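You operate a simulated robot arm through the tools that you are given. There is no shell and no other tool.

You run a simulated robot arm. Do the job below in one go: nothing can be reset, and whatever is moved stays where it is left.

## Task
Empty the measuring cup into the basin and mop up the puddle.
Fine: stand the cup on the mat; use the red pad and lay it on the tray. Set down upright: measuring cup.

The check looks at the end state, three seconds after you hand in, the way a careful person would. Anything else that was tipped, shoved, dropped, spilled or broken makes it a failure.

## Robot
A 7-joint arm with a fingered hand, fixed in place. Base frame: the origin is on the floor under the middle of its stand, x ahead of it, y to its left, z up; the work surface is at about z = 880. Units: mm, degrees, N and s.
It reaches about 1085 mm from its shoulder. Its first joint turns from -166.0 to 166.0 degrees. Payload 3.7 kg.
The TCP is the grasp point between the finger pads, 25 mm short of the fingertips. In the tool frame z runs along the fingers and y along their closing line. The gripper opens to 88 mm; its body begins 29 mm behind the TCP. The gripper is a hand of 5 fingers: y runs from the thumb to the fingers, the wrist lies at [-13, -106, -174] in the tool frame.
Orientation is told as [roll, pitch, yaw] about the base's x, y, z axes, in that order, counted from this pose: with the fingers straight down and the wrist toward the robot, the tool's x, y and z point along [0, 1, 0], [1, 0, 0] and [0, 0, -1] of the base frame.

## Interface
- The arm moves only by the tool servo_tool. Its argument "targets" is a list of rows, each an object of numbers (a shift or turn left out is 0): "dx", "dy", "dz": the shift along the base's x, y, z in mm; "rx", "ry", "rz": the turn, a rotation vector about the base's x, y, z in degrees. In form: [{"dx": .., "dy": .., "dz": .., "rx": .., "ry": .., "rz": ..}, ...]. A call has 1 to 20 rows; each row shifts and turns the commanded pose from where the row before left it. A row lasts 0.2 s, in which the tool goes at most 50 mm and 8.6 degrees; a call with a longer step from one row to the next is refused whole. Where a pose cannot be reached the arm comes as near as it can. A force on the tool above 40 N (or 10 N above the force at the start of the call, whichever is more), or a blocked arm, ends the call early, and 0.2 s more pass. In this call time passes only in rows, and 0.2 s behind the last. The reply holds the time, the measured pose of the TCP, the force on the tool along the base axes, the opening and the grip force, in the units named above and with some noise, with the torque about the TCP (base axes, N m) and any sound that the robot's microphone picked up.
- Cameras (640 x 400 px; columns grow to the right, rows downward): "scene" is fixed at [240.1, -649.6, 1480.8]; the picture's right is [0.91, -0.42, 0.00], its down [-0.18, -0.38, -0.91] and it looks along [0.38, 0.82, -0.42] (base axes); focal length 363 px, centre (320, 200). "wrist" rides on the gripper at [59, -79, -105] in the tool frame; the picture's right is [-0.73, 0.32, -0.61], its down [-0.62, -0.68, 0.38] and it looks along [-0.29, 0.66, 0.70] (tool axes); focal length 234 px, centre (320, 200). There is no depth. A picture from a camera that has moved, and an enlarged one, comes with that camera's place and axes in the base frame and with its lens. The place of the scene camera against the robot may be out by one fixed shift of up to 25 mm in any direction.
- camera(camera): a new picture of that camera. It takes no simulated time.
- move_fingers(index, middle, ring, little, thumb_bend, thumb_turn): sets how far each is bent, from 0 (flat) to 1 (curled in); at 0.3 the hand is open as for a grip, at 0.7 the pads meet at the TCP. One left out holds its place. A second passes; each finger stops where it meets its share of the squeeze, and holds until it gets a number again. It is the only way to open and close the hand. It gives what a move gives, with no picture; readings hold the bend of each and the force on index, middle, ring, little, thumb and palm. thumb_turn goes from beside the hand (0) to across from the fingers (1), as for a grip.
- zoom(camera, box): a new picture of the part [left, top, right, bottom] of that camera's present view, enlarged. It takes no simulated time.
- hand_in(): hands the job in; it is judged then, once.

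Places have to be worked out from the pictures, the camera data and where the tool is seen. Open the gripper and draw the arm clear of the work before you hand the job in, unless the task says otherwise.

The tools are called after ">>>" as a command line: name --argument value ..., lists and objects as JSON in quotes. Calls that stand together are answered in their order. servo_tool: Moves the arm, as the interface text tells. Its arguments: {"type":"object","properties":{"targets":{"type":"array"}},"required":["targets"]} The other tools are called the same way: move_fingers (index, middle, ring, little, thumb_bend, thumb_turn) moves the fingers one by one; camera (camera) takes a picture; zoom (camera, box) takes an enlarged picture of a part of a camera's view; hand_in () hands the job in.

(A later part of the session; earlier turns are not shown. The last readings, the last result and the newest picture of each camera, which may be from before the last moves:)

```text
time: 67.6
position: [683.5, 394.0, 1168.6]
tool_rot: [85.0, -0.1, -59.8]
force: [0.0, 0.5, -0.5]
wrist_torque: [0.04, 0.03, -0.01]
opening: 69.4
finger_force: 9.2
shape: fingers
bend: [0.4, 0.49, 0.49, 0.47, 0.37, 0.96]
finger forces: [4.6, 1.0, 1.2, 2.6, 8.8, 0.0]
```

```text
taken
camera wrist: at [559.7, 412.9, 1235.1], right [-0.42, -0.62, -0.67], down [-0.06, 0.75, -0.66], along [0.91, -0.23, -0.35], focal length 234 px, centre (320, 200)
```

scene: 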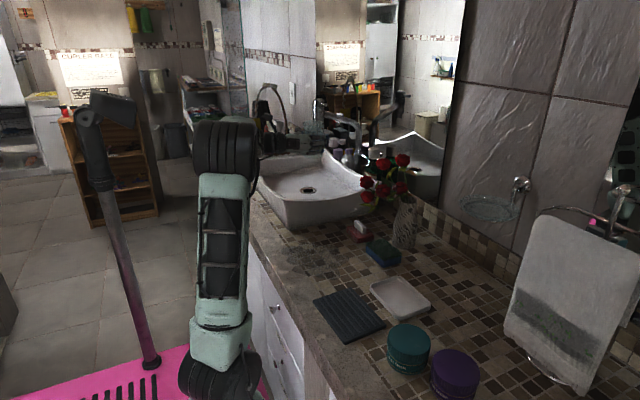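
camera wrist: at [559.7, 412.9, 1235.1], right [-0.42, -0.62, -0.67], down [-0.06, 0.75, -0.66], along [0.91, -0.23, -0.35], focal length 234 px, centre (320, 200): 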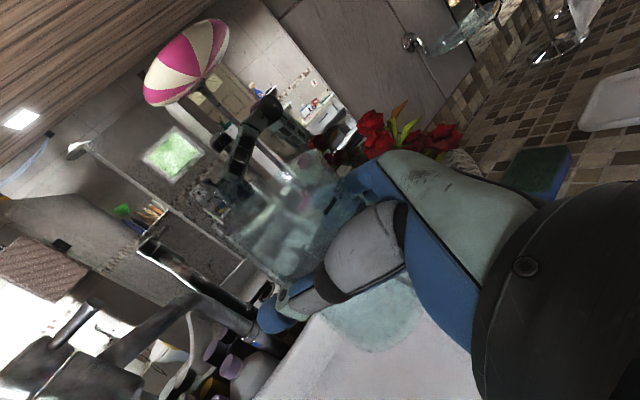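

The cup is upright and empty. I carry it back over the counter at height, along the path I tested.

>>> servo_tool --targets '[{"dx": -8, "dy": -12}, {"dx": -15, "dy": -22}, {"dx": -16, "dy": -24}, {"dx": -16, "dy": -24}, {"dx": -15, "dy": -22}, {"dx": -3, "dy": -16, "dz": -6, "rz": -5}, {"dx": -1, "dy": -21, "dz": -8, "rz": -7}, {"dx": -1, "dy": -22, "dz": -8, "rz": -7}, {"dx": -1, "dy": -22, "dz": -8, "rz": -7}, {"dx": -1, "dy": -22, "dz": -8, "rz": -7}, {"dx": -1, "dy": -22, "dz": -8, "rz": -7}, {"dx": 0, "dy": -16, "dz": -4, "rz": -5}]'

>>> camera --camera "scene"

```text
time: 70.2
position: [606.0, 145.0, 1120.3]
tool_rot: [85.0, -0.1, -104.9]
force: [0.7, -0.1, -0.3]
wrist_torque: [0.03, -0.02, -0.02]
opening: 68.8
finger_force: 8.8
shape: fingers
bend: [0.4, 0.49, 0.49, 0.47, 0.37, 0.96]
finger forces: [4.7, 1.1, 1.0, 2.5, 8.7, 0.0]
```

```text
taken
```

scene: 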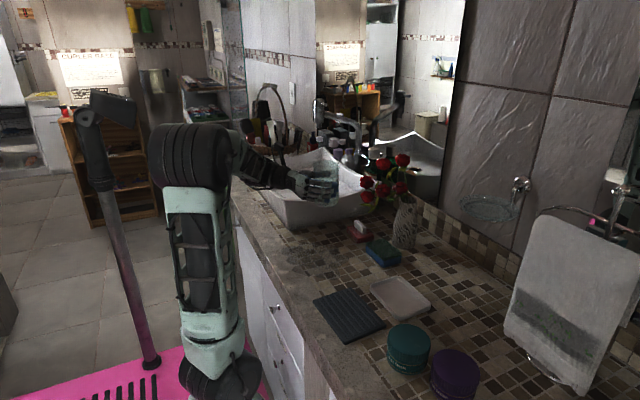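

Now I swing the cup over the mat (its extents come out at x 503–612, y −162…−13), aiming the cup's axis at about (558, −72).

>>> servo_tool --targets '[{"dx": -4, "dy": -14, "dz": -2, "rz": -3}, {"dx": -6, "dy": -24, "dz": -4, "rz": -5}, {"dx": -7, "dy": -28, "dz": -4, "rz": -6}, {"dx": -7, "dy": -28, "dz": -4, "rz": -6}, {"dx": -7, "dy": -28, "dz": -4, "rz": -6}, {"dx": -7, "dy": -28, "dz": -4, "rz": -6}, {"dx": -7, "dy": -28, "dz": -4, "rz": -6}, {"dx": -6, "dy": -20, "dz": -4, "rz": -5}, {"dx": -2, "dy": -10, "dz": 0, "rz": -2}, {"dx": 0}]'

>>> camera --camera "scene"

>>> camera --camera "wrist"

```text
time: 72.4
position: [551.9, -58.7, 1089.3]
tool_rot: [85.0, -0.1, -149.9]
force: [0.3, -0.6, -0.8]
wrist_torque: [0.01, 0.01, 0.01]
opening: 68.9
finger_force: 8.8
shape: fingers
bend: [0.4, 0.49, 0.49, 0.47, 0.38, 0.96]
finger forces: [4.5, 0.9, 0.9, 2.4, 8.6, 0.0]
```

```text
taken
```

scene: 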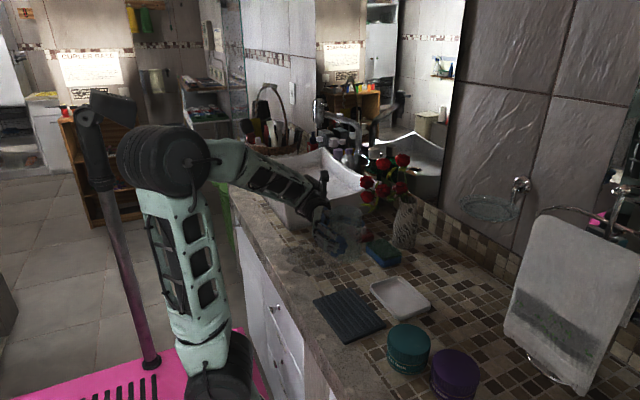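

```text
taken
camera wrist: at [571.2, 67.1, 1156.2], right [-0.62, 0.42, -0.67], down [0.75, 0.06, -0.66], along [-0.23, -0.91, -0.35], focal length 234 px, centre (320, 200)
```

wrist: 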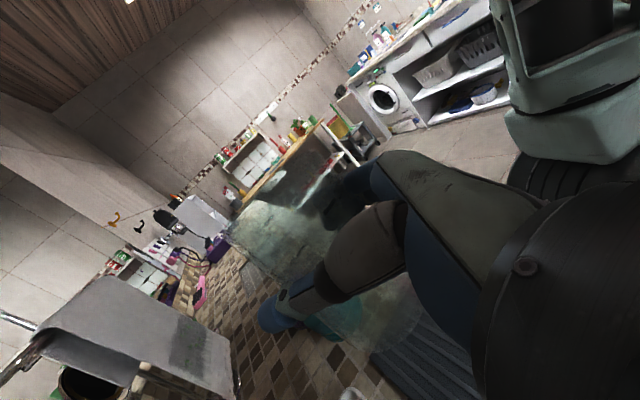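

Reached above the mat. I lower to z≈985 and check that the arm keeps tracking.

>>> servo_tool --targets '[{"dy": -1, "dx": 1, "dz": -8}, {"dy": -1, "dz": -15}, {"dy": -1, "dz": -18}, {"dy": -1, "dz": -18}, {"dz": -18}, {"dz": -15}, {"dz": -10}, {"dz": -3}, {"dx": 0}]'

>>> camera --camera "scene"

>>> zoom --camera "scene" --box '[270, 200, 450, 360]'

>>> camera --camera "wrist"

```text
time: 74.4
position: [552.8, -64.5, 982.7]
tool_rot: [85.1, -0.1, -149.8]
force: [-0.1, -0.8, -1.4]
wrist_torque: [0.02, 0.01, -0.01]
opening: 68.8
finger_force: 9.0
shape: fingers
bend: [0.4, 0.49, 0.49, 0.47, 0.38, 0.96]
finger forces: [4.6, 0.8, 0.9, 2.6, 8.6, 0.1]
```

```text
taken
```

scene: 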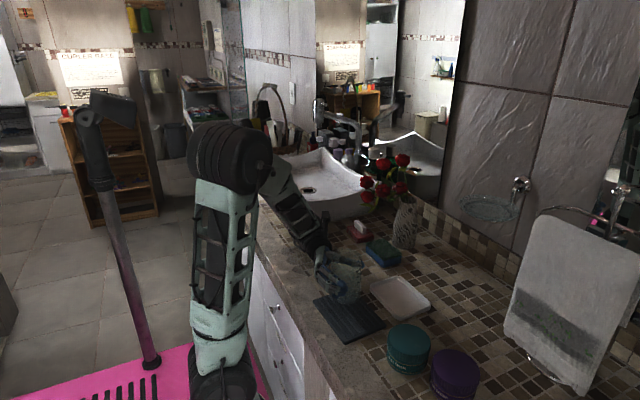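

```text
2.50 times, centred on (360, 280) of scene
camera zoom: at [240.1, -649.6, 1480.8], right [0.91, -0.42, 0.0], down [-0.18, -0.38, -0.91], along [0.38, 0.82, -0.42], focal length 907 px, centre (220, 0)
```

zoom: 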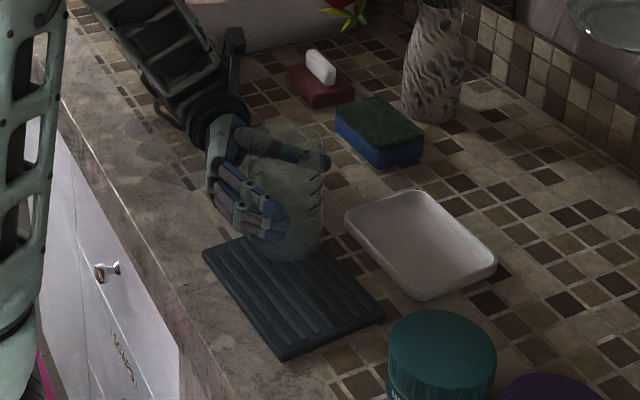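

```text
taken
camera wrist: at [573.2, 61.3, 1049.4], right [-0.62, 0.42, -0.67], down [0.75, 0.06, -0.66], along [-0.23, -0.91, -0.35], focal length 234 px, centre (320, 200)
```

wrist: 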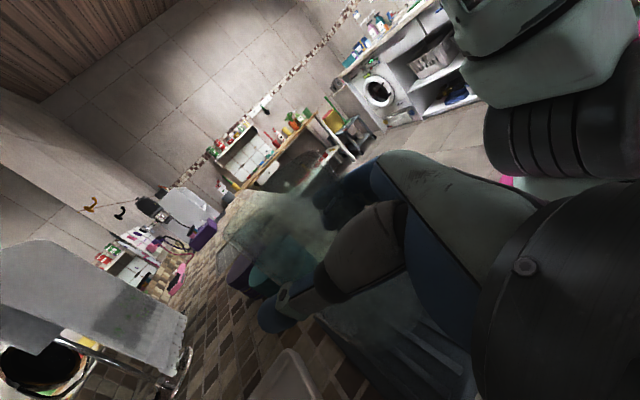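

The cup hangs about 35 mm above the centre of the mat. I lower 26 mm and then creep down, watching for contact.

>>> servo_tool --targets '[{"dz": -7}, {"dz": -8}, {"dz": -6}, {"dz": -4}, {"dz": -2}, {"dx": 0}]'

>>> zoom --camera "scene" --box '[290, 240, 400, 330]'

```text
time: 75.8
position: [554.1, -63.3, 957.3]
tool_rot: [85.0, -0.2, -149.8]
force: [0.1, -0.3, -0.4]
wrist_torque: [0.02, -0.04, 0.02]
opening: 69.0
finger_force: 8.9
shape: fingers
bend: [0.4, 0.49, 0.49, 0.47, 0.38, 0.96]
finger forces: [4.6, 0.9, 1.0, 2.5, 8.6, 0.0]
```

```text
4.44 times, centred on (345, 285) of scene
camera zoom: at [240.1, -649.6, 1480.8], right [0.91, -0.42, 0.0], down [-0.18, -0.38, -0.91], along [0.38, 0.82, -0.42], focal length 1612 px, centre (209, -178)
```

zoom: 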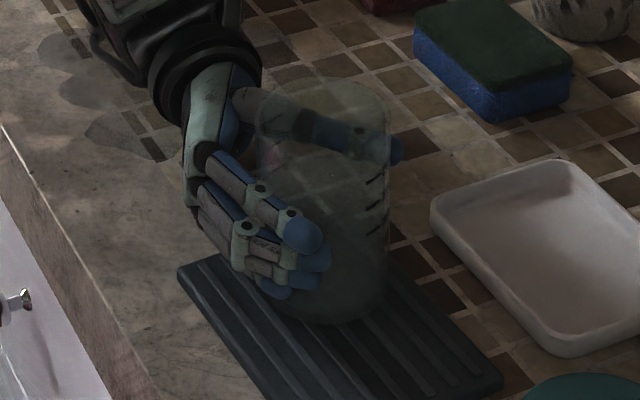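

Still no contact at z=957. I creep down a few more millimetres.

>>> servo_tool --targets '[{"dz": -2}, {"dz": -2}, {"dz": -1}, {"dx": 0}]'

```text
time: 76.8
position: [553.5, -64.1, 952.8]
tool_rot: [85.1, -0.1, -149.8]
force: [2.5, 0.3, 8.8]
wrist_torque: [-0.08, 0.04, 0.02]
opening: 68.9
finger_force: 8.6
shape: fingers
bend: [0.41, 0.49, 0.49, 0.48, 0.38, 0.94]
finger forces: [3.3, 0.7, 0.8, 2.2, 9.9, 0.0]
```

Contact with the mat: +8.8 N at z≈953. I relieve it by about a millimetre before releasing.

>>> servo_tool --targets '[{"dz": 0.8}, {"dx": 0}]'

>>> zoom --camera "scene" --box '[290, 240, 400, 330]'

```text
time: 77.4
position: [554.4, -64.7, 951.5]
tool_rot: [85.0, -0.1, -149.8]
force: [0.3, 0.4, 4.3]
wrist_torque: [-0.04, 0.07, 0.03]
opening: 68.7
finger_force: 8.8
shape: fingers
bend: [0.41, 0.49, 0.49, 0.48, 0.38, 0.95]
finger forces: [3.6, 1.0, 1.1, 2.9, 9.4, 0.0]
```

```text
4.44 times, centred on (345, 285) of scene
camera zoom: at [240.1, -649.6, 1480.8], right [0.91, -0.42, 0.0], down [-0.18, -0.38, -0.91], along [0.38, 0.82, -0.42], focal length 1612 px, centre (209, -178)
```

zoom: 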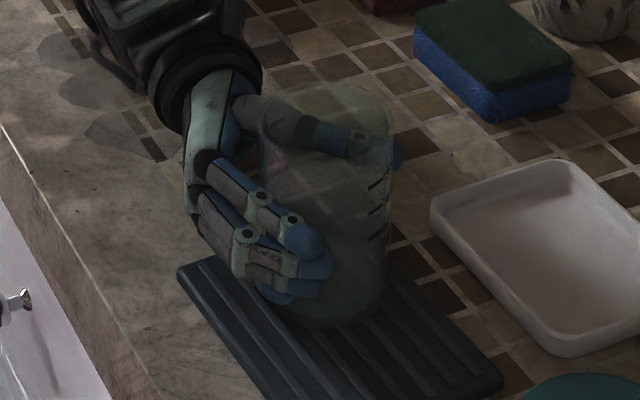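

The cup stands vertical with ~4 N still pressing. I relieve another half millimetre and release the grip a little at a time.

>>> servo_tool --targets '[{"dz": 0.6}, {"dx": 0}]'

>>> move_fingers --index 0.37 --middle 0.44 --ring 0.44 --little 0.43 --thumb_bend 0.345

>>> zoom --camera "scene" --box '[290, 240, 400, 330]'

```text
time: 78.0
position: [554.9, -64.1, 953.6]
tool_rot: [84.9, -0.1, -149.8]
force: [0.5, 0.6, 1.6]
wrist_torque: [0.04, 0.07, 0.0]
opening: 69.0
finger_force: 8.5
shape: fingers
bend: [0.41, 0.49, 0.49, 0.48, 0.38, 0.95]
finger forces: [3.9, 0.8, 0.9, 2.9, 9.2, 0.0]
```

```text
time: 79.0
position: [554.5, -65.7, 953.6]
tool_rot: [85.0, -0.2, -149.9]
force: [1.1, 0.4, 1.0]
wrist_torque: [0.0, 0.0, -0.01]
opening: 74.4
finger_force: 0.3
shape: fingers
bend: [0.37, 0.44, 0.44, 0.43, 0.33, 0.97]
finger forces: [0.1, 0.1, 0.1, 0.0, 0.8, 0.1]
```

```text
4.44 times, centred on (345, 285) of scene
camera zoom: at [240.1, -649.6, 1480.8], right [0.91, -0.42, 0.0], down [-0.18, -0.38, -0.91], along [0.38, 0.82, -0.42], focal length 1612 px, centre (209, -178)
```

zoom: 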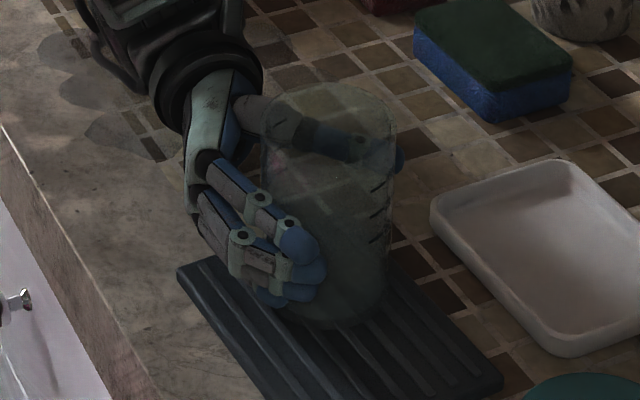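

The grip is released, only a slight thumb touch (0.8 N) is left. I open the hand wider, evenly.

>>> move_fingers --index 0.3 --middle 0.32 --ring 0.32 --little 0.32 --thumb_bend 0.27

>>> zoom --camera "scene" --box '[290, 240, 400, 330]'

>>> zoom --camera "wrist" --box '[180, 160, 440, 400]'

```text
time: 80.0
position: [554.2, -64.0, 953.6]
tool_rot: [84.9, 0.0, -149.8]
force: [-0.5, -0.3, 0.1]
wrist_torque: [0.02, 0.0, 0.03]
opening: 86.5
finger_force: 0.2
shape: fingers
bend: [0.3, 0.32, 0.32, 0.32, 0.27, 0.97]
finger forces: [0.1, 0.0, 0.1, 0.1, 0.2, 0.0]
```

```text
4.44 times, centred on (345, 285) of scene
camera zoom: at [240.1, -649.6, 1480.8], right [0.91, -0.42, 0.0], down [-0.18, -0.38, -0.91], along [0.38, 0.82, -0.42], focal length 1612 px, centre (209, -178)
```

zoom: 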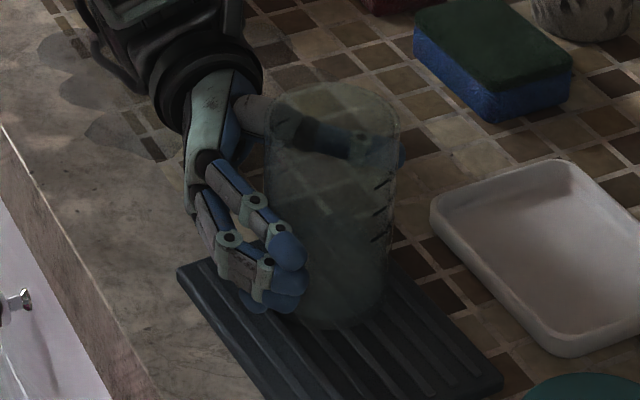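

```text
1.67 times, centred on (310, 280) of wrist
camera zoom: at [573.5, 61.4, 1019.8], right [-0.62, 0.41, -0.67], down [0.75, 0.06, -0.66], along [-0.23, -0.91, -0.35], focal length 390 px, centre (337, 67)
```

zoom: 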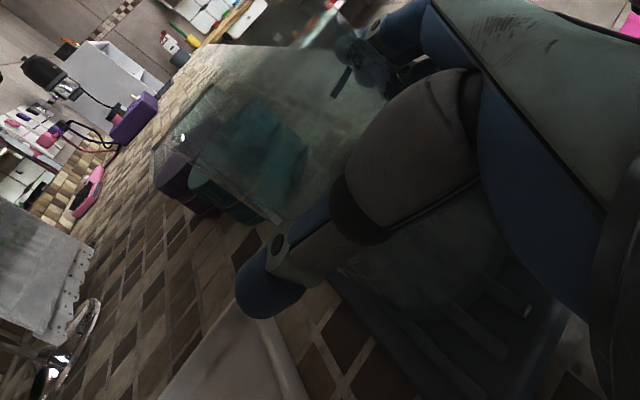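

The cup stands free and upright. I open the hand a bit more for clearance before retreating.

>>> move_fingers --index 0.22 --middle 0.22 --ring 0.22 --little 0.22 --thumb_bend 0.17

>>> zoom --camera "scene" --box '[290, 240, 400, 330]'

>>> zoom --camera "wrist" --box '[180, 160, 440, 400]'

```text
time: 81.0
position: [553.4, -65.8, 952.8]
tool_rot: [85.0, -0.1, -149.8]
force: [0.4, 0.1, -0.5]
wrist_torque: [0.01, 0.01, 0.01]
opening: 103.1
finger_force: 0.1
shape: fingers
bend: [0.22, 0.22, 0.22, 0.22, 0.17, 0.97]
finger forces: [0.1, 0.0, 0.0, 0.0, 0.0, 0.1]
```

```text
4.44 times, centred on (345, 285) of scene
camera zoom: at [240.1, -649.6, 1480.8], right [0.91, -0.42, 0.0], down [-0.18, -0.38, -0.91], along [0.38, 0.82, -0.42], focal length 1612 px, centre (209, -178)
```

zoom: 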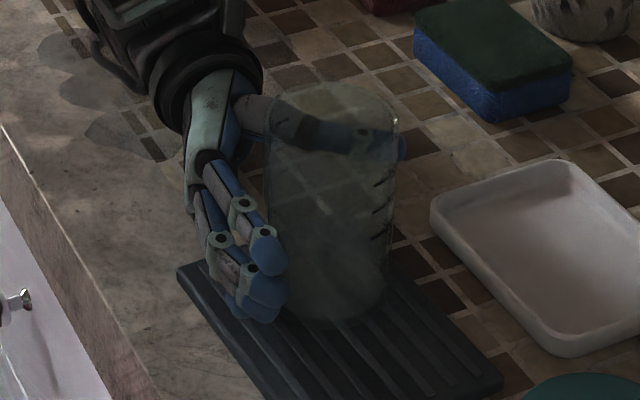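

```text
1.67 times, centred on (310, 280) of wrist
camera zoom: at [573.5, 61.4, 1019.8], right [-0.62, 0.42, -0.67], down [0.75, 0.06, -0.66], along [-0.23, -0.91, -0.35], focal length 390 px, centre (337, 67)
```

zoom: 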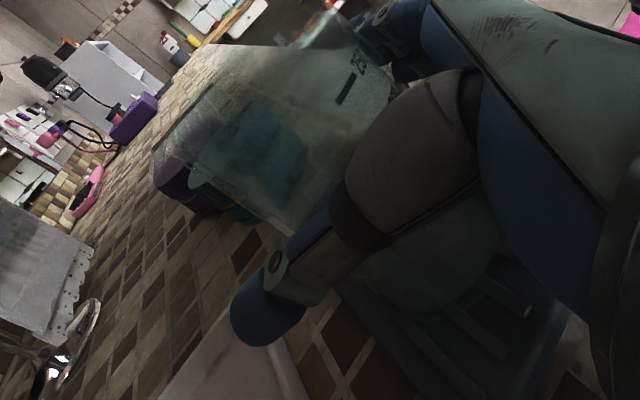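

Opening is 103 mm with no contact. I retreat straight back along the hand's axis, slowly at first.

>>> servo_tool --targets '[{"dx": -2, "dy": 3.5}, {"dx": -3, "dy": 5.2}, {"dx": -3, "dy": 5.2}, {"dx": -4, "dy": 7}, {"dx": -4, "dy": 7}]'

>>> zoom --camera "scene" --box '[290, 240, 400, 330]'

```text
time: 82.2
position: [537.6, -36.0, 952.9]
tool_rot: [85.0, 0.0, -149.8]
force: [-0.3, -0.5, 0.9]
wrist_torque: [0.02, 0.03, 0.01]
opening: 102.9
finger_force: 0.1
shape: fingers
bend: [0.22, 0.22, 0.22, 0.22, 0.17, 0.97]
finger forces: [0.0, 0.1, 0.1, 0.1, 0.1, 0.0]
```

```text
4.44 times, centred on (345, 285) of scene
camera zoom: at [240.1, -649.6, 1480.8], right [0.91, -0.42, 0.0], down [-0.18, -0.38, -0.91], along [0.38, 0.82, -0.42], focal length 1612 px, centre (209, -178)
```

zoom: 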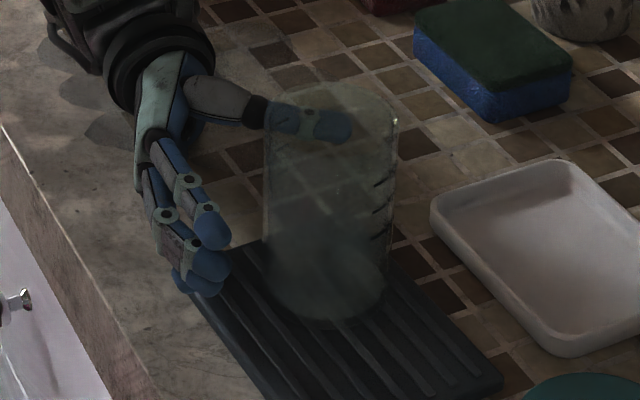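

The cup stays put, well within the mat. I retreat further and then rise.

>>> servo_tool --targets '[{"dx": -6, "dy": 10}, {"dx": -8, "dy": 14}, {"dx": -8, "dy": 14}, {"dx": -8, "dy": 14}, {"dz": 15, "dy": 5}, {"dz": 25}, {"dz": 30}, {"dz": 30}, {"dz": 30}]'

>>> camera --camera "scene"

>>> zoom --camera "scene" --box '[270, 200, 450, 360]'

>>> camera --camera "wrist"

```text
time: 84.2
position: [509.1, 16.6, 1081.7]
tool_rot: [85.1, -0.1, -150.6]
force: [-2.1, 2.8, 0.8]
wrist_torque: [-0.01, 0.03, 0.14]
opening: 103.1
finger_force: 0.1
shape: fingers
bend: [0.22, 0.22, 0.22, 0.22, 0.17, 0.98]
finger forces: [0.0, 0.1, 0.1, 0.0, 0.0, 0.0]
```

```text
taken
```

scene: 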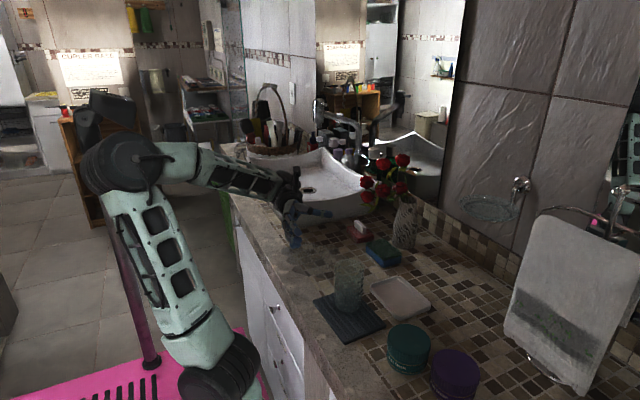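

```text
2.50 times, centred on (360, 280) of scene
camera zoom: at [240.1, -649.6, 1480.8], right [0.91, -0.42, 0.0], down [-0.18, -0.38, -0.91], along [0.38, 0.82, -0.42], focal length 907 px, centre (220, 0)
```

zoom: 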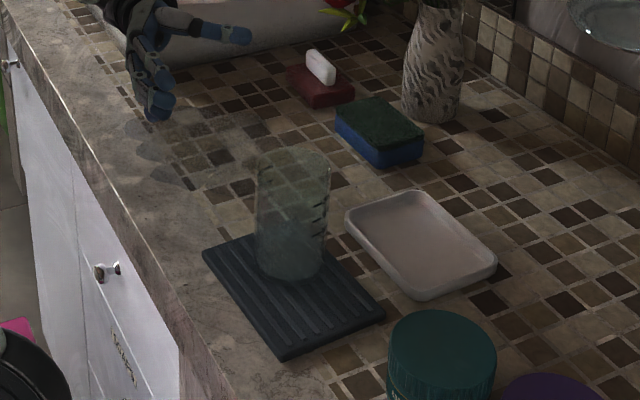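

```text
taken
camera wrist: at [529.5, 143.9, 1148.9], right [-0.61, 0.42, -0.67], down [0.75, 0.05, -0.66], along [-0.24, -0.91, -0.35], focal length 234 px, centre (320, 200)
```

wrist: 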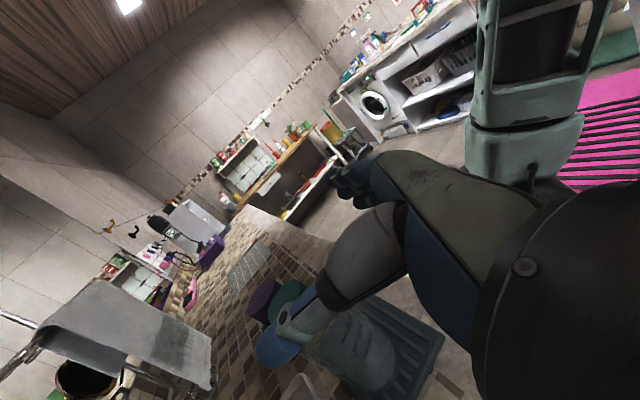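

The cup stands upright on the mat, empty. Next is the red pad: flowers overhang its far side (lowest leaf ~ (800, 205, 955)), so I'll use the same hand roll with a steep ~55° downward tilt, pinching the handle's two ends along y, leaning back from the flowers. First I re-yaw to straight ahead, high over the counter.

>>> servo_tool --targets '[{"dx": 6.4, "dy": 10.4, "dz": 8.5, "rz": 7.5}, {"dx": 6.4, "dy": 10.4, "dz": 8.5, "rz": 7.5}, {"dx": 6.4, "dy": 10.4, "dz": 8.5, "rz": 7.5}, {"dx": 6.4, "dy": 10.4, "dz": 8.5, "rz": 7.5}, {"dx": 6.4, "dy": 10.4, "dz": 8.5, "rz": 7.5}, {"dx": 6.4, "dy": 10.4, "dz": 8.5, "rz": 7.5}, {"dx": 6.4, "dy": 10.4, "dz": 8.5, "rz": 7.5}, {"dx": 6.4, "dy": 10.4, "dz": 8.5, "rz": 7.5}]'

>>> camera --camera "scene"

>>> camera --camera "wrist"

```text
time: 86.0
position: [558.6, 106.5, 1151.5]
tool_rot: [85.2, -0.2, -89.7]
force: [-0.5, 0.3, 0.3]
wrist_torque: [0.01, -0.02, 0.01]
opening: 103.2
finger_force: 0.1
shape: fingers
bend: [0.22, 0.22, 0.22, 0.22, 0.17, 0.98]
finger forces: [0.1, 0.0, 0.1, 0.1, 0.0, 0.0]
```

```text
taken
```

scene: 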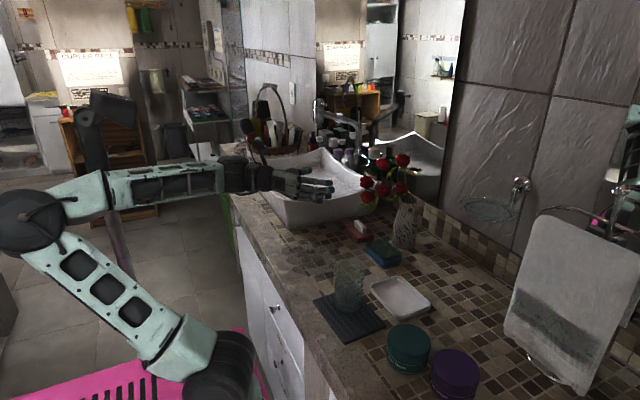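

```text
taken
camera wrist: at [459.3, 185.3, 1217.9], right [-0.66, -0.33, -0.67], down [0.32, 0.68, -0.66], along [0.67, -0.65, -0.35], focal length 234 px, centre (320, 200)
```

wrist: 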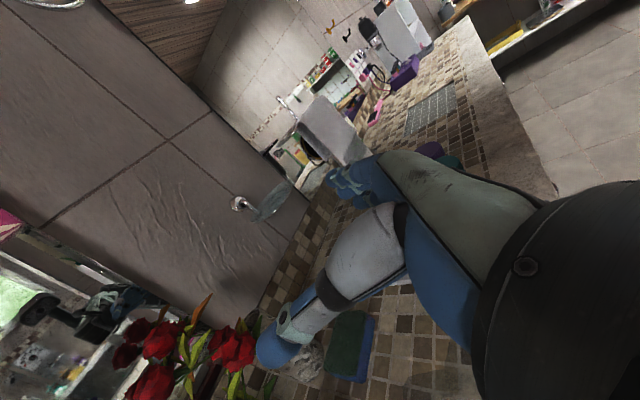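

Fine. Now I tilt the hand down to 55° and look around from there.

>>> servo_tool --targets '[{"ry": 8.33, "dx": 2}, {"ry": 8.33, "dx": 2}, {"ry": 8.33, "dx": 2}, {"ry": 8.33, "dx": 2}, {"ry": 8.33, "dx": 2}, {"ry": 8.33, "dx": 2}, {"dx": 0}]'

>>> camera --camera "scene"

>>> camera --camera "wrist"

```text
time: 87.6
position: [570.9, 104.2, 1150.0]
tool_rot: [34.9, 0.0, -89.8]
force: [-0.3, 0.0, -0.6]
wrist_torque: [-0.01, 0.0, 0.03]
opening: 103.3
finger_force: 0.1
shape: fingers
bend: [0.22, 0.22, 0.22, 0.22, 0.17, 0.98]
finger forces: [0.0, 0.0, 0.0, 0.0, 0.0, 0.1]
```

```text
taken
```

scene: 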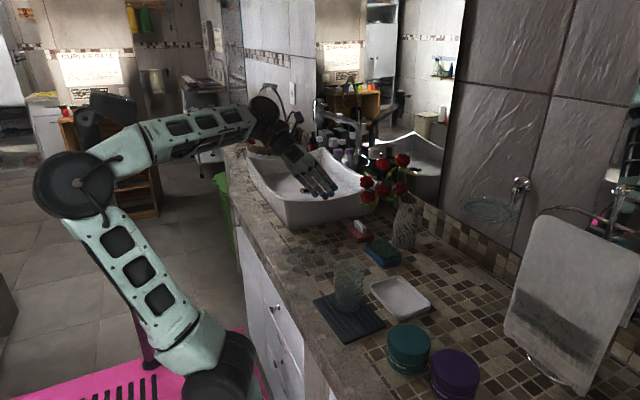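

```text
taken
camera wrist: at [559.9, 183.9, 1269.4], right [-0.94, -0.33, 0.08], down [-0.3, 0.68, -0.67], along [0.16, -0.66, -0.74], focal length 234 px, centre (320, 200)
```

wrist: 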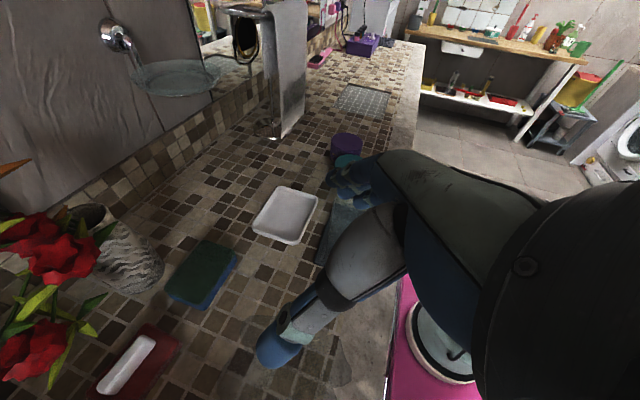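

Great view from here. I zoom in on the pad, its handle and the flowers to locate them.

>>> zoom --camera "wrist" --box '[0, 200, 260, 400]'

>>> zoom --camera "wrist" --box '[180, 160, 400, 400]'

>>> zoom --camera "scene" --box '[340, 140, 440, 270]'

```text
2.00 times, centred on (130, 300) of wrist
camera zoom: at [559.9, 183.9, 1269.4], right [-0.94, -0.33, 0.08], down [-0.3, 0.68, -0.67], along [0.16, -0.66, -0.74], focal length 468 px, centre (700, 0)
```

zoom: 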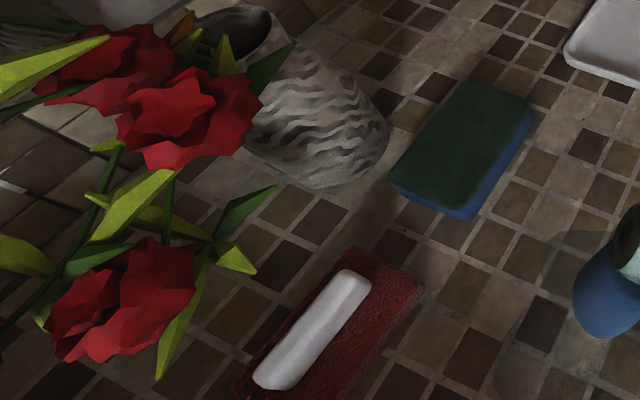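

```text
1.67 times, centred on (290, 280) of wrist
camera zoom: at [559.9, 183.9, 1269.4], right [-0.94, -0.33, 0.08], down [-0.3, 0.68, -0.67], along [0.16, -0.66, -0.74], focal length 390 px, centre (370, 67)
```

zoom: 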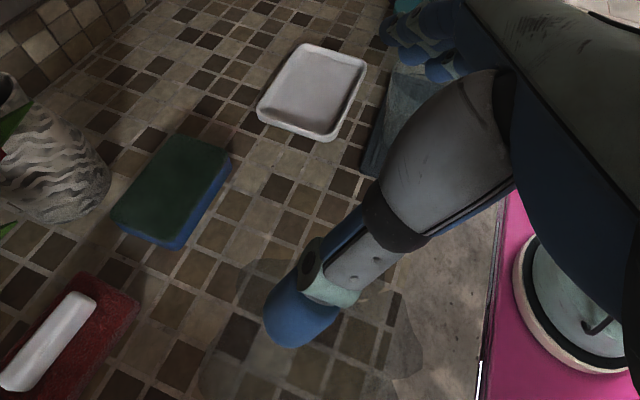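

```text
3.08 times, centred on (390, 205) of scene
camera zoom: at [240.1, -649.6, 1480.8], right [0.91, -0.42, 0.0], down [-0.18, -0.38, -0.91], along [0.38, 0.82, -0.42], focal length 1116 px, centre (105, 185)
```

zoom: 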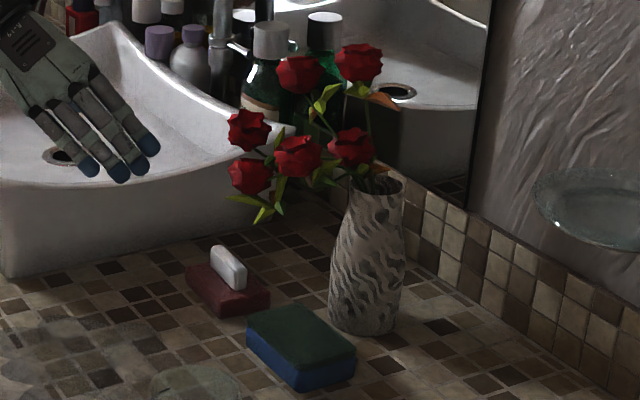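

From this view the handle is centred near (760, 204), spanning y 177–233, top ≈ z 927; the nearest leaf tips are at (781, 240, 973) and (792, 192, 965). I curl ring and little out of the way, set the pinch opening, and move to a pre-grasp point 90 mm back along the hand axis.

>>> move_fingers --index 0.3 --middle 0.3 --ring 1.0 --little 1.0 --thumb_bend 0.3

>>> servo_tool --targets '[{"dx": 10, "dy": 8, "dz": -10}, {"dx": 16, "dy": 13, "dz": -18}, {"dx": 17, "dy": 13, "dz": -19}, {"dx": 17, "dy": 13, "dz": -19}, {"dx": 17, "dy": 13, "dz": -19}, {"dx": 17, "dy": 13, "dz": -19}, {"dx": 16, "dy": 13, "dz": -19}, {"dx": 11, "dy": 9, "dz": -14}, {"dx": 5, "dy": 5, "dz": -6}, {"dx": 0}]'

>>> camera --camera "wrist"

>>> zoom --camera "scene" --box '[290, 140, 430, 260]'

```text
time: 88.6
position: [572.0, 105.0, 1151.0]
tool_rot: [34.9, 0.0, -89.9]
force: [0.6, 0.1, 0.8]
wrist_torque: [-0.04, 0.0, 0.03]
opening: 85.3
finger_force: 0.1
shape: fingers
bend: [0.3, 0.3, 1.0, 1.0, 0.3, 0.98]
finger forces: [0.0, 0.0, 0.0, 0.0, 0.0, 0.1]
```

```text
time: 90.8
position: [696.9, 202.9, 1005.5]
tool_rot: [35.0, 0.0, -89.9]
force: [-0.1, 0.6, 0.9]
wrist_torque: [0.01, -0.01, 0.02]
opening: 85.1
finger_force: 0.0
shape: fingers
bend: [0.3, 0.3, 1.0, 1.0, 0.3, 0.98]
finger forces: [0.1, 0.0, 0.0, 0.0, 0.0, 0.0]
```

```text
taken
camera wrist: at [685.6, 282.3, 1124.9], right [-0.94, -0.33, 0.08], down [-0.29, 0.68, -0.67], along [0.16, -0.66, -0.74], focal length 234 px, centre (320, 200)
```

wrist: 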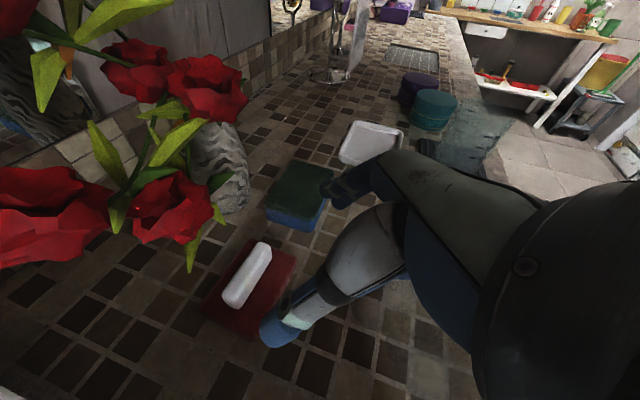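

```text
3.33 times, centred on (360, 200) of scene
camera zoom: at [240.1, -649.6, 1480.8], right [0.91, -0.42, 0.0], down [-0.18, -0.38, -0.91], along [0.38, 0.82, -0.42], focal length 1209 px, centre (187, 200)
```

zoom: 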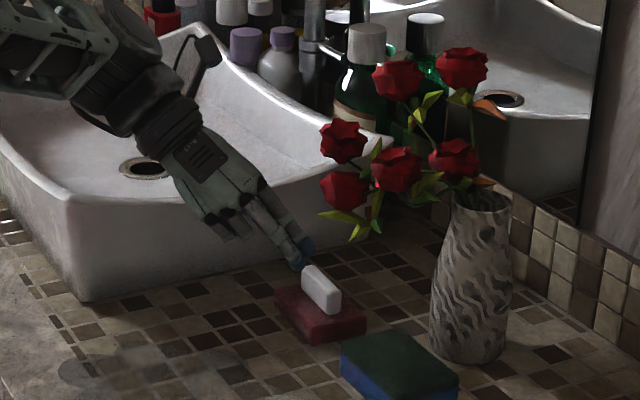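

Good alignment so far. I zoom in on the handle from the wrist to refine the final approach.

>>> zoom --camera "wrist" --box '[170, 190, 370, 370]'

>>> zoom --camera "scene" --box '[335, 180, 405, 250]'

```text
2.22 times, centred on (270, 280) of wrist
camera zoom: at [685.6, 282.3, 1124.9], right [-0.94, -0.33, 0.08], down [-0.29, 0.68, -0.67], along [0.16, -0.66, -0.74], focal length 520 px, centre (431, 22)
```

zoom: 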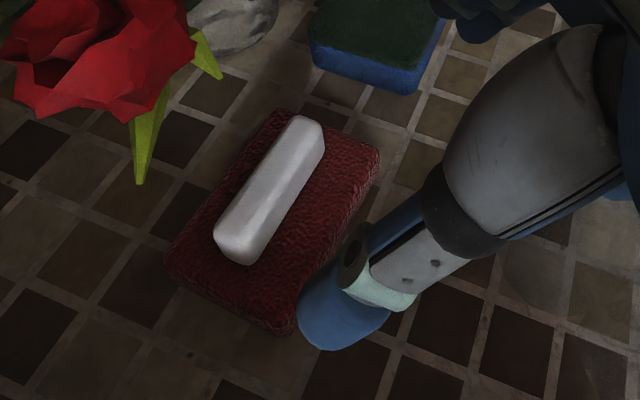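

```text
5.71 times, centred on (370, 215) of scene
camera zoom: at [240.1, -649.6, 1480.8], right [0.91, -0.42, 0.0], down [-0.18, -0.38, -0.91], along [0.38, 0.82, -0.42], focal length 2073 px, centre (34, 114)
```

zoom: 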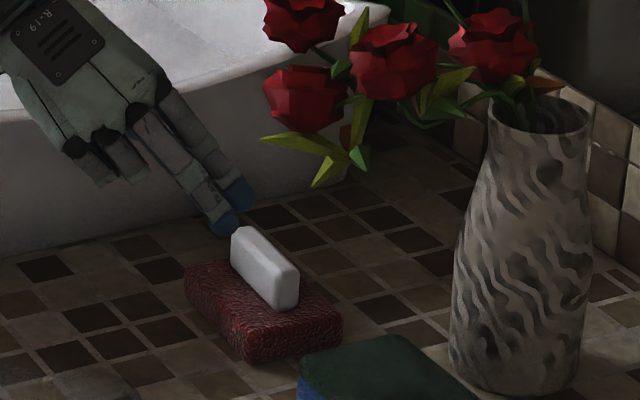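

The handle refines to (761, 206.5) with the pad nearly axis-aligned. I advance along the approach line about 60%, then recheck.

>>> servo_tool --targets '[{"dx": 5, "dy": 1.6, "dz": -7}, {"dx": 7, "dy": 2, "dz": -9}, {"dx": 7, "dz": -9.5}, {"dx": 7, "dz": -9.5}, {"dx": 6, "dz": -9}, {"dx": 0}]'

>>> zoom --camera "wrist" --box '[120, 160, 400, 400]'

>>> zoom --camera "scene" --box '[335, 180, 405, 250]'

```text
time: 92.2
position: [728.5, 208.5, 961.9]
tool_rot: [35.0, 0.1, -89.8]
force: [1.4, 0.1, -0.4]
wrist_torque: [0.01, -0.01, -0.04]
opening: 85.1
finger_force: 0.1
shape: fingers
bend: [0.3, 0.3, 1.0, 1.0, 0.3, 0.98]
finger forces: [0.1, 0.1, 0.0, 0.1, 0.0, 0.1]
```

```text
1.67 times, centred on (260, 280) of wrist
camera zoom: at [717.6, 286.9, 1081.7], right [-0.94, -0.33, 0.08], down [-0.29, 0.68, -0.67], along [0.16, -0.66, -0.74], focal length 390 px, centre (420, 67)
```

zoom: 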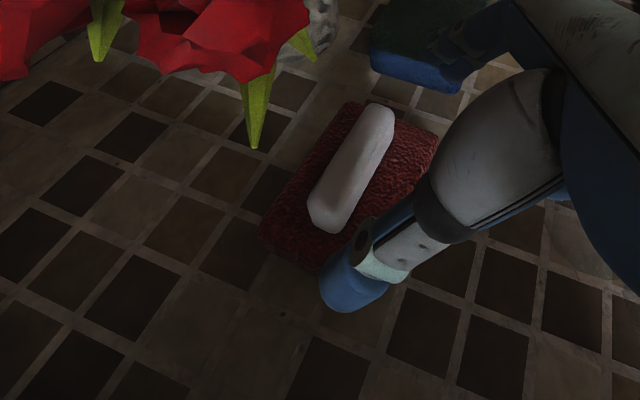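

```text
5.71 times, centred on (370, 215) of scene
camera zoom: at [240.1, -649.6, 1480.8], right [0.91, -0.42, 0.0], down [-0.18, -0.38, -0.91], along [0.38, 0.82, -0.42], focal length 2073 px, centre (34, 114)
```

zoom: 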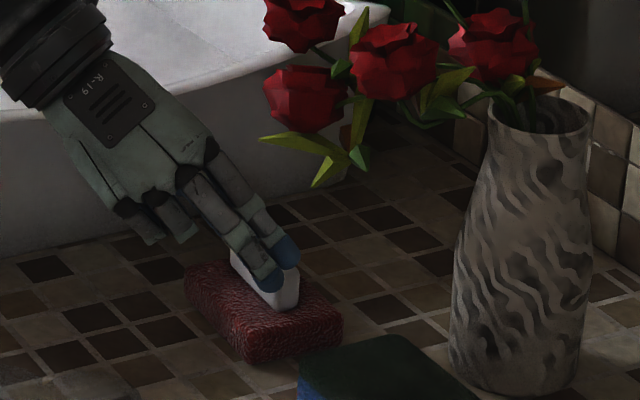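

Alignment looks right: index and middle on the right of the handle, thumb on its left, no leaf contact. I advance the remaining ~37 mm in small steps.

>>> servo_tool --targets '[{"dx": 5, "dz": -6.5}, {"dx": 5, "dz": -6.5}, {"dx": 4.5, "dz": -6}, {"dx": 4, "dz": -5}, {"dx": 0}]'

>>> zoom --camera "wrist" --box '[120, 160, 400, 400]'

>>> zoom --camera "scene" --box '[335, 180, 405, 250]'

```text
time: 93.4
position: [747.7, 208.5, 938.9]
tool_rot: [35.0, 0.1, -89.9]
force: [1.0, -0.5, 0.2]
wrist_torque: [-0.02, -0.04, 0.05]
opening: 85.3
finger_force: 0.1
shape: fingers
bend: [0.3, 0.3, 1.0, 1.0, 0.3, 0.98]
finger forces: [0.1, 0.0, 0.0, 0.0, 0.0, 0.0]
```

```text
1.67 times, centred on (260, 280) of wrist
camera zoom: at [736.4, 288.2, 1058.3], right [-0.94, -0.33, 0.08], down [-0.29, 0.68, -0.67], along [0.16, -0.66, -0.74], focal length 390 px, centre (420, 67)
```

zoom: 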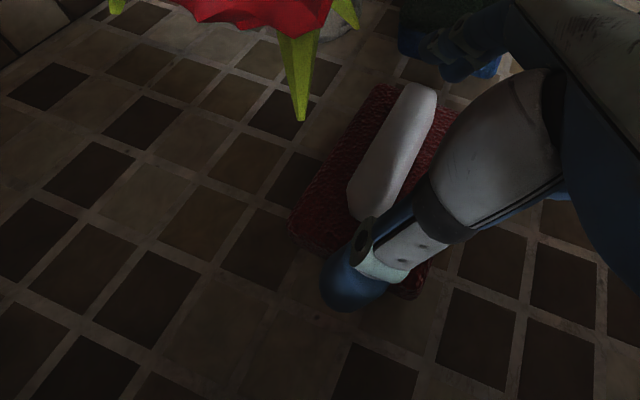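

```text
5.71 times, centred on (370, 215) of scene
camera zoom: at [240.1, -649.6, 1480.8], right [0.91, -0.42, 0.0], down [-0.18, -0.38, -0.91], along [0.38, 0.82, -0.42], focal length 2073 px, centre (34, 114)
```

zoom: 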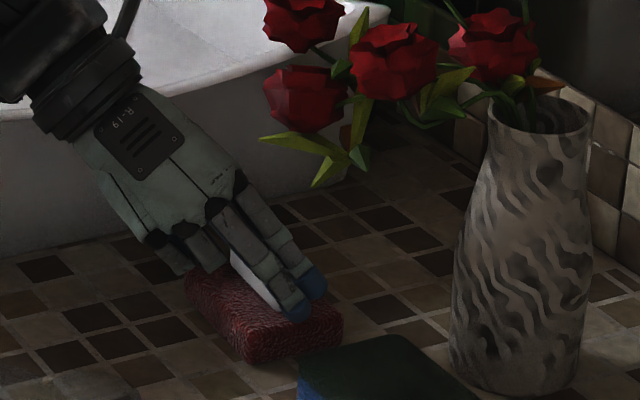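

Nearly there with no contact. I descend the last 5 mm and then close thumb, index and middle on the handle ends.

>>> servo_tool --targets '[{"dx": 1.5, "dz": -2.5}, {"dx": 1.5, "dz": -2.5}, {"dx": 0}]'

>>> move_fingers --index 0.4 --middle 0.4 --thumb_bend 0.4

>>> zoom --camera "wrist" --box '[120, 160, 400, 400]'

>>> zoom --camera "scene" --box '[335, 180, 405, 250]'

```text
time: 94.2
position: [750.0, 209.4, 934.9]
tool_rot: [34.9, 0.1, -89.8]
force: [-1.0, -0.3, -0.1]
wrist_torque: [0.0, -0.02, -0.01]
opening: 85.4
finger_force: 0.1
shape: fingers
bend: [0.3, 0.3, 1.0, 1.0, 0.3, 0.98]
finger forces: [0.1, 0.1, 0.1, 0.0, 0.0, 0.0]
```

```text
time: 95.2
position: [750.3, 208.7, 933.1]
tool_rot: [35.0, 0.1, -89.8]
force: [0.5, 1.1, -0.1]
wrist_torque: [-0.04, -0.01, 0.01]
opening: 64.3
finger_force: 0.0
shape: fingers
bend: [0.4, 0.4, 1.0, 1.0, 0.4, 0.98]
finger forces: [0.0, 0.0, 0.0, 0.1, 0.0, 0.0]
```

```text
1.67 times, centred on (260, 280) of wrist
camera zoom: at [739.2, 288.2, 1053.1], right [-0.94, -0.33, 0.08], down [-0.29, 0.68, -0.67], along [0.16, -0.66, -0.74], focal length 390 px, centre (420, 67)
```

zoom: 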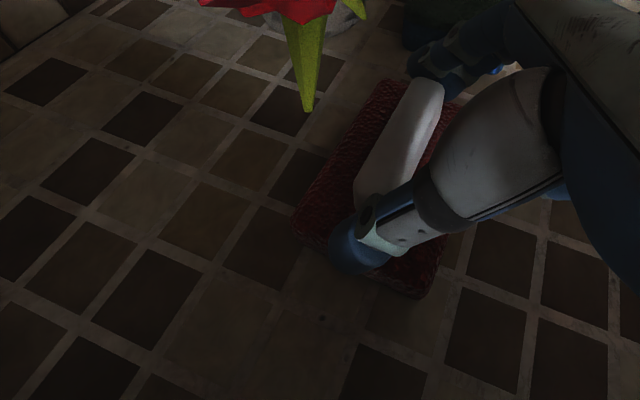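

```text
5.71 times, centred on (370, 215) of scene
camera zoom: at [240.1, -649.6, 1480.8], right [0.91, -0.42, 0.0], down [-0.18, -0.38, -0.91], along [0.38, 0.82, -0.42], focal length 2073 px, centre (34, 114)
```

zoom: 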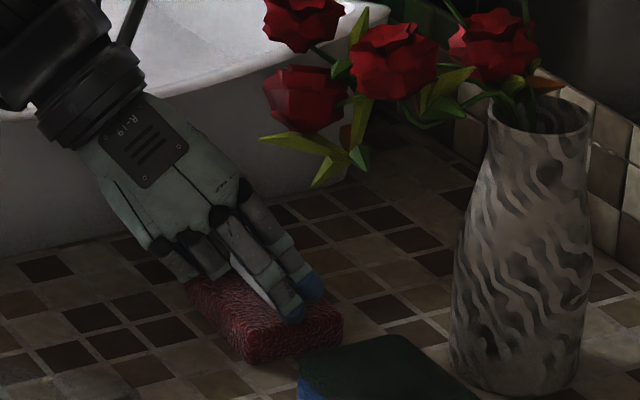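

No contact yet at 64 mm. I close further until the pinch force builds.

>>> move_fingers --index 0.46 --middle 0.46 --thumb_bend 0.46

>>> zoom --camera "wrist" --box '[120, 160, 400, 400]'

>>> zoom --camera "scene" --box '[335, 180, 405, 250]'

```text
time: 96.2
position: [750.5, 208.3, 934.5]
tool_rot: [35.0, 0.1, -89.7]
force: [0.0, 0.0, 0.3]
wrist_torque: [-0.02, -0.01, -0.01]
opening: 56.6
finger_force: 2.6
shape: fingers
bend: [0.43, 0.45, 1.0, 1.0, 0.43, 0.97]
finger forces: [1.7, 0.9, 0.0, 0.0, 2.2, 0.0]
```

```text
1.67 times, centred on (260, 280) of wrist
camera zoom: at [739.2, 288.2, 1053.1], right [-0.94, -0.33, 0.08], down [-0.29, 0.68, -0.67], along [0.16, -0.66, -0.74], focal length 390 px, centre (420, 67)
```

zoom: 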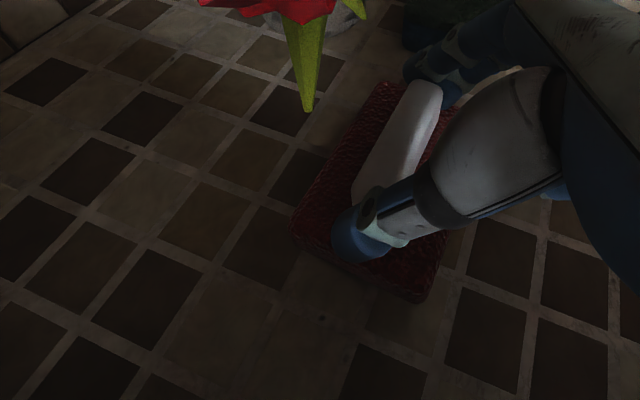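

```text
5.71 times, centred on (370, 215) of scene
camera zoom: at [240.1, -649.6, 1480.8], right [0.91, -0.42, 0.0], down [-0.18, -0.38, -0.91], along [0.38, 0.82, -0.42], focal length 2073 px, centre (34, 114)
```

zoom: 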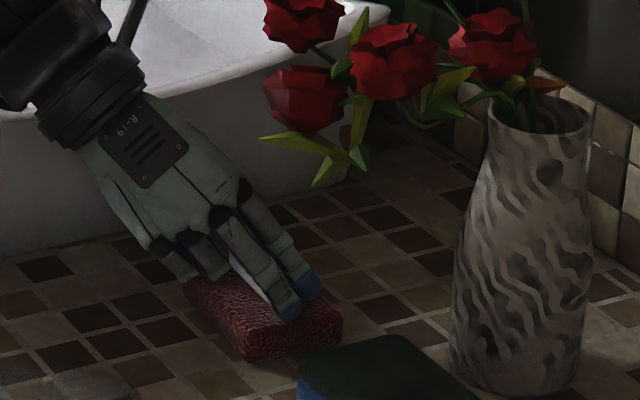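

Contact on both handle ends (56.6 mm apart). I tighten the pinch.

>>> move_fingers --index 0.55 --middle 0.55 --thumb_bend 0.55

>>> zoom --camera "scene" --box '[335, 180, 405, 250]'

```text
time: 97.2
position: [749.5, 208.5, 934.9]
tool_rot: [35.0, 0.1, -89.8]
force: [-0.9, -0.9, 1.1]
wrist_torque: [-0.2, -0.01, -0.02]
opening: 54.3
finger_force: 10.6
shape: fingers
bend: [0.46, 0.48, 1.0, 1.0, 0.45, 0.97]
finger forces: [5.8, 5.2, 0.1, 0.0, 9.7, 0.0]
```

```text
5.71 times, centred on (370, 215) of scene
camera zoom: at [240.1, -649.6, 1480.8], right [0.91, -0.42, 0.0], down [-0.18, -0.38, -0.91], along [0.38, 0.82, -0.42], focal length 2073 px, centre (34, 114)
```

zoom: 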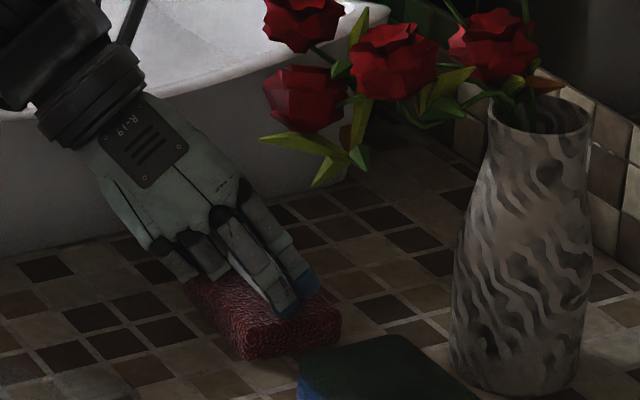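

A firm pinch of ~10 N. I lift slightly while backing away from the flowers toward the robot.

>>> servo_tool --targets '[{"dx": -3, "dz": 3}, {"dx": -4, "dz": 4}, {"dx": -6, "dz": 4}, {"dx": -8, "dz": 4}, {"dx": -10, "dz": 4}, {"dx": -12, "dz": 3}, {"dx": -12, "dz": 0}, {"dx": -12}, {"dx": -10}, {"dx": -5}, {"dx": 0}]'

>>> camera --camera "wrist"

>>> zoom --camera "scene" --box '[290, 160, 430, 280]'

```text
time: 99.6
position: [667.7, 207.1, 955.5]
tool_rot: [35.0, 0.1, -89.9]
force: [-0.5, 0.9, -0.9]
wrist_torque: [0.0, -0.02, -0.03]
opening: 54.5
finger_force: 10.5
shape: fingers
bend: [0.46, 0.49, 1.0, 1.0, 0.45, 0.97]
finger forces: [5.5, 4.4, 0.1, 0.0, 9.9, 0.0]
```

```text
taken
camera wrist: at [656.4, 286.7, 1075.0], right [-0.94, -0.33, 0.08], down [-0.29, 0.68, -0.67], along [0.16, -0.66, -0.74], focal length 234 px, centre (320, 200)
```

wrist: 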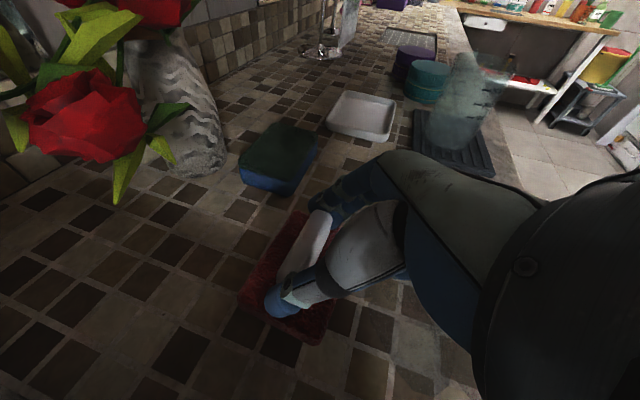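

```text
3.33 times, centred on (360, 220) of scene
camera zoom: at [240.1, -649.6, 1480.8], right [0.91, -0.42, 0.0], down [-0.18, -0.38, -0.91], along [0.38, 0.82, -0.42], focal length 1209 px, centre (187, 133)
```

zoom: 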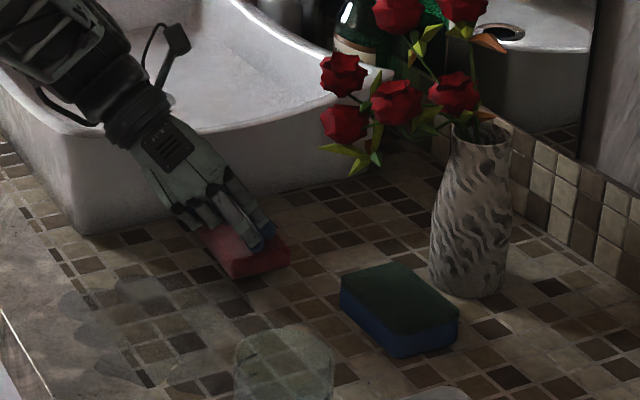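

The pad is in hand, hanging level. I map the puddle from the scene camera before wiping.

>>> zoom --camera "scene" --box '[275, 225, 365, 295]'

>>> zoom --camera "scene" --box '[240, 190, 400, 310]'

```text
5.71 times, centred on (320, 260) of scene
camera zoom: at [240.1, -649.6, 1480.8], right [0.91, -0.42, 0.0], down [-0.18, -0.38, -0.91], along [0.38, 0.82, -0.42], focal length 2073 px, centre (320, -143)
```

zoom: 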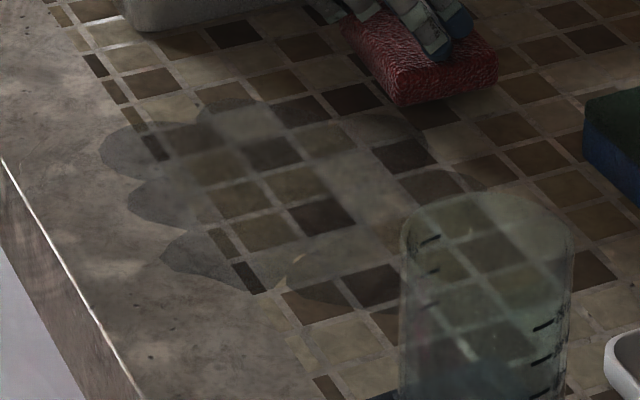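

```text
3.33 times, centred on (320, 250) of scene
camera zoom: at [240.1, -649.6, 1480.8], right [0.91, -0.42, 0.0], down [-0.18, -0.38, -0.91], along [0.38, 0.82, -0.42], focal length 1209 px, centre (320, 33)
```

zoom: 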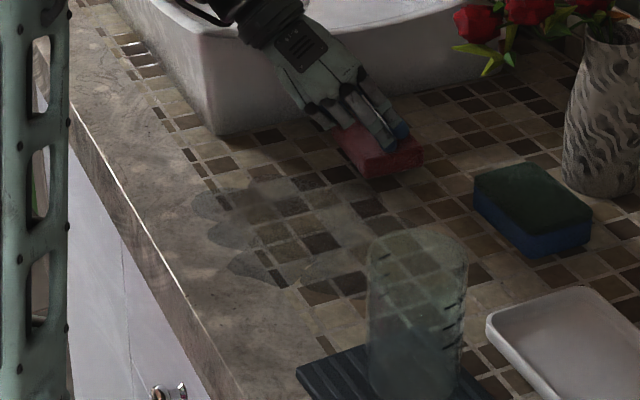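

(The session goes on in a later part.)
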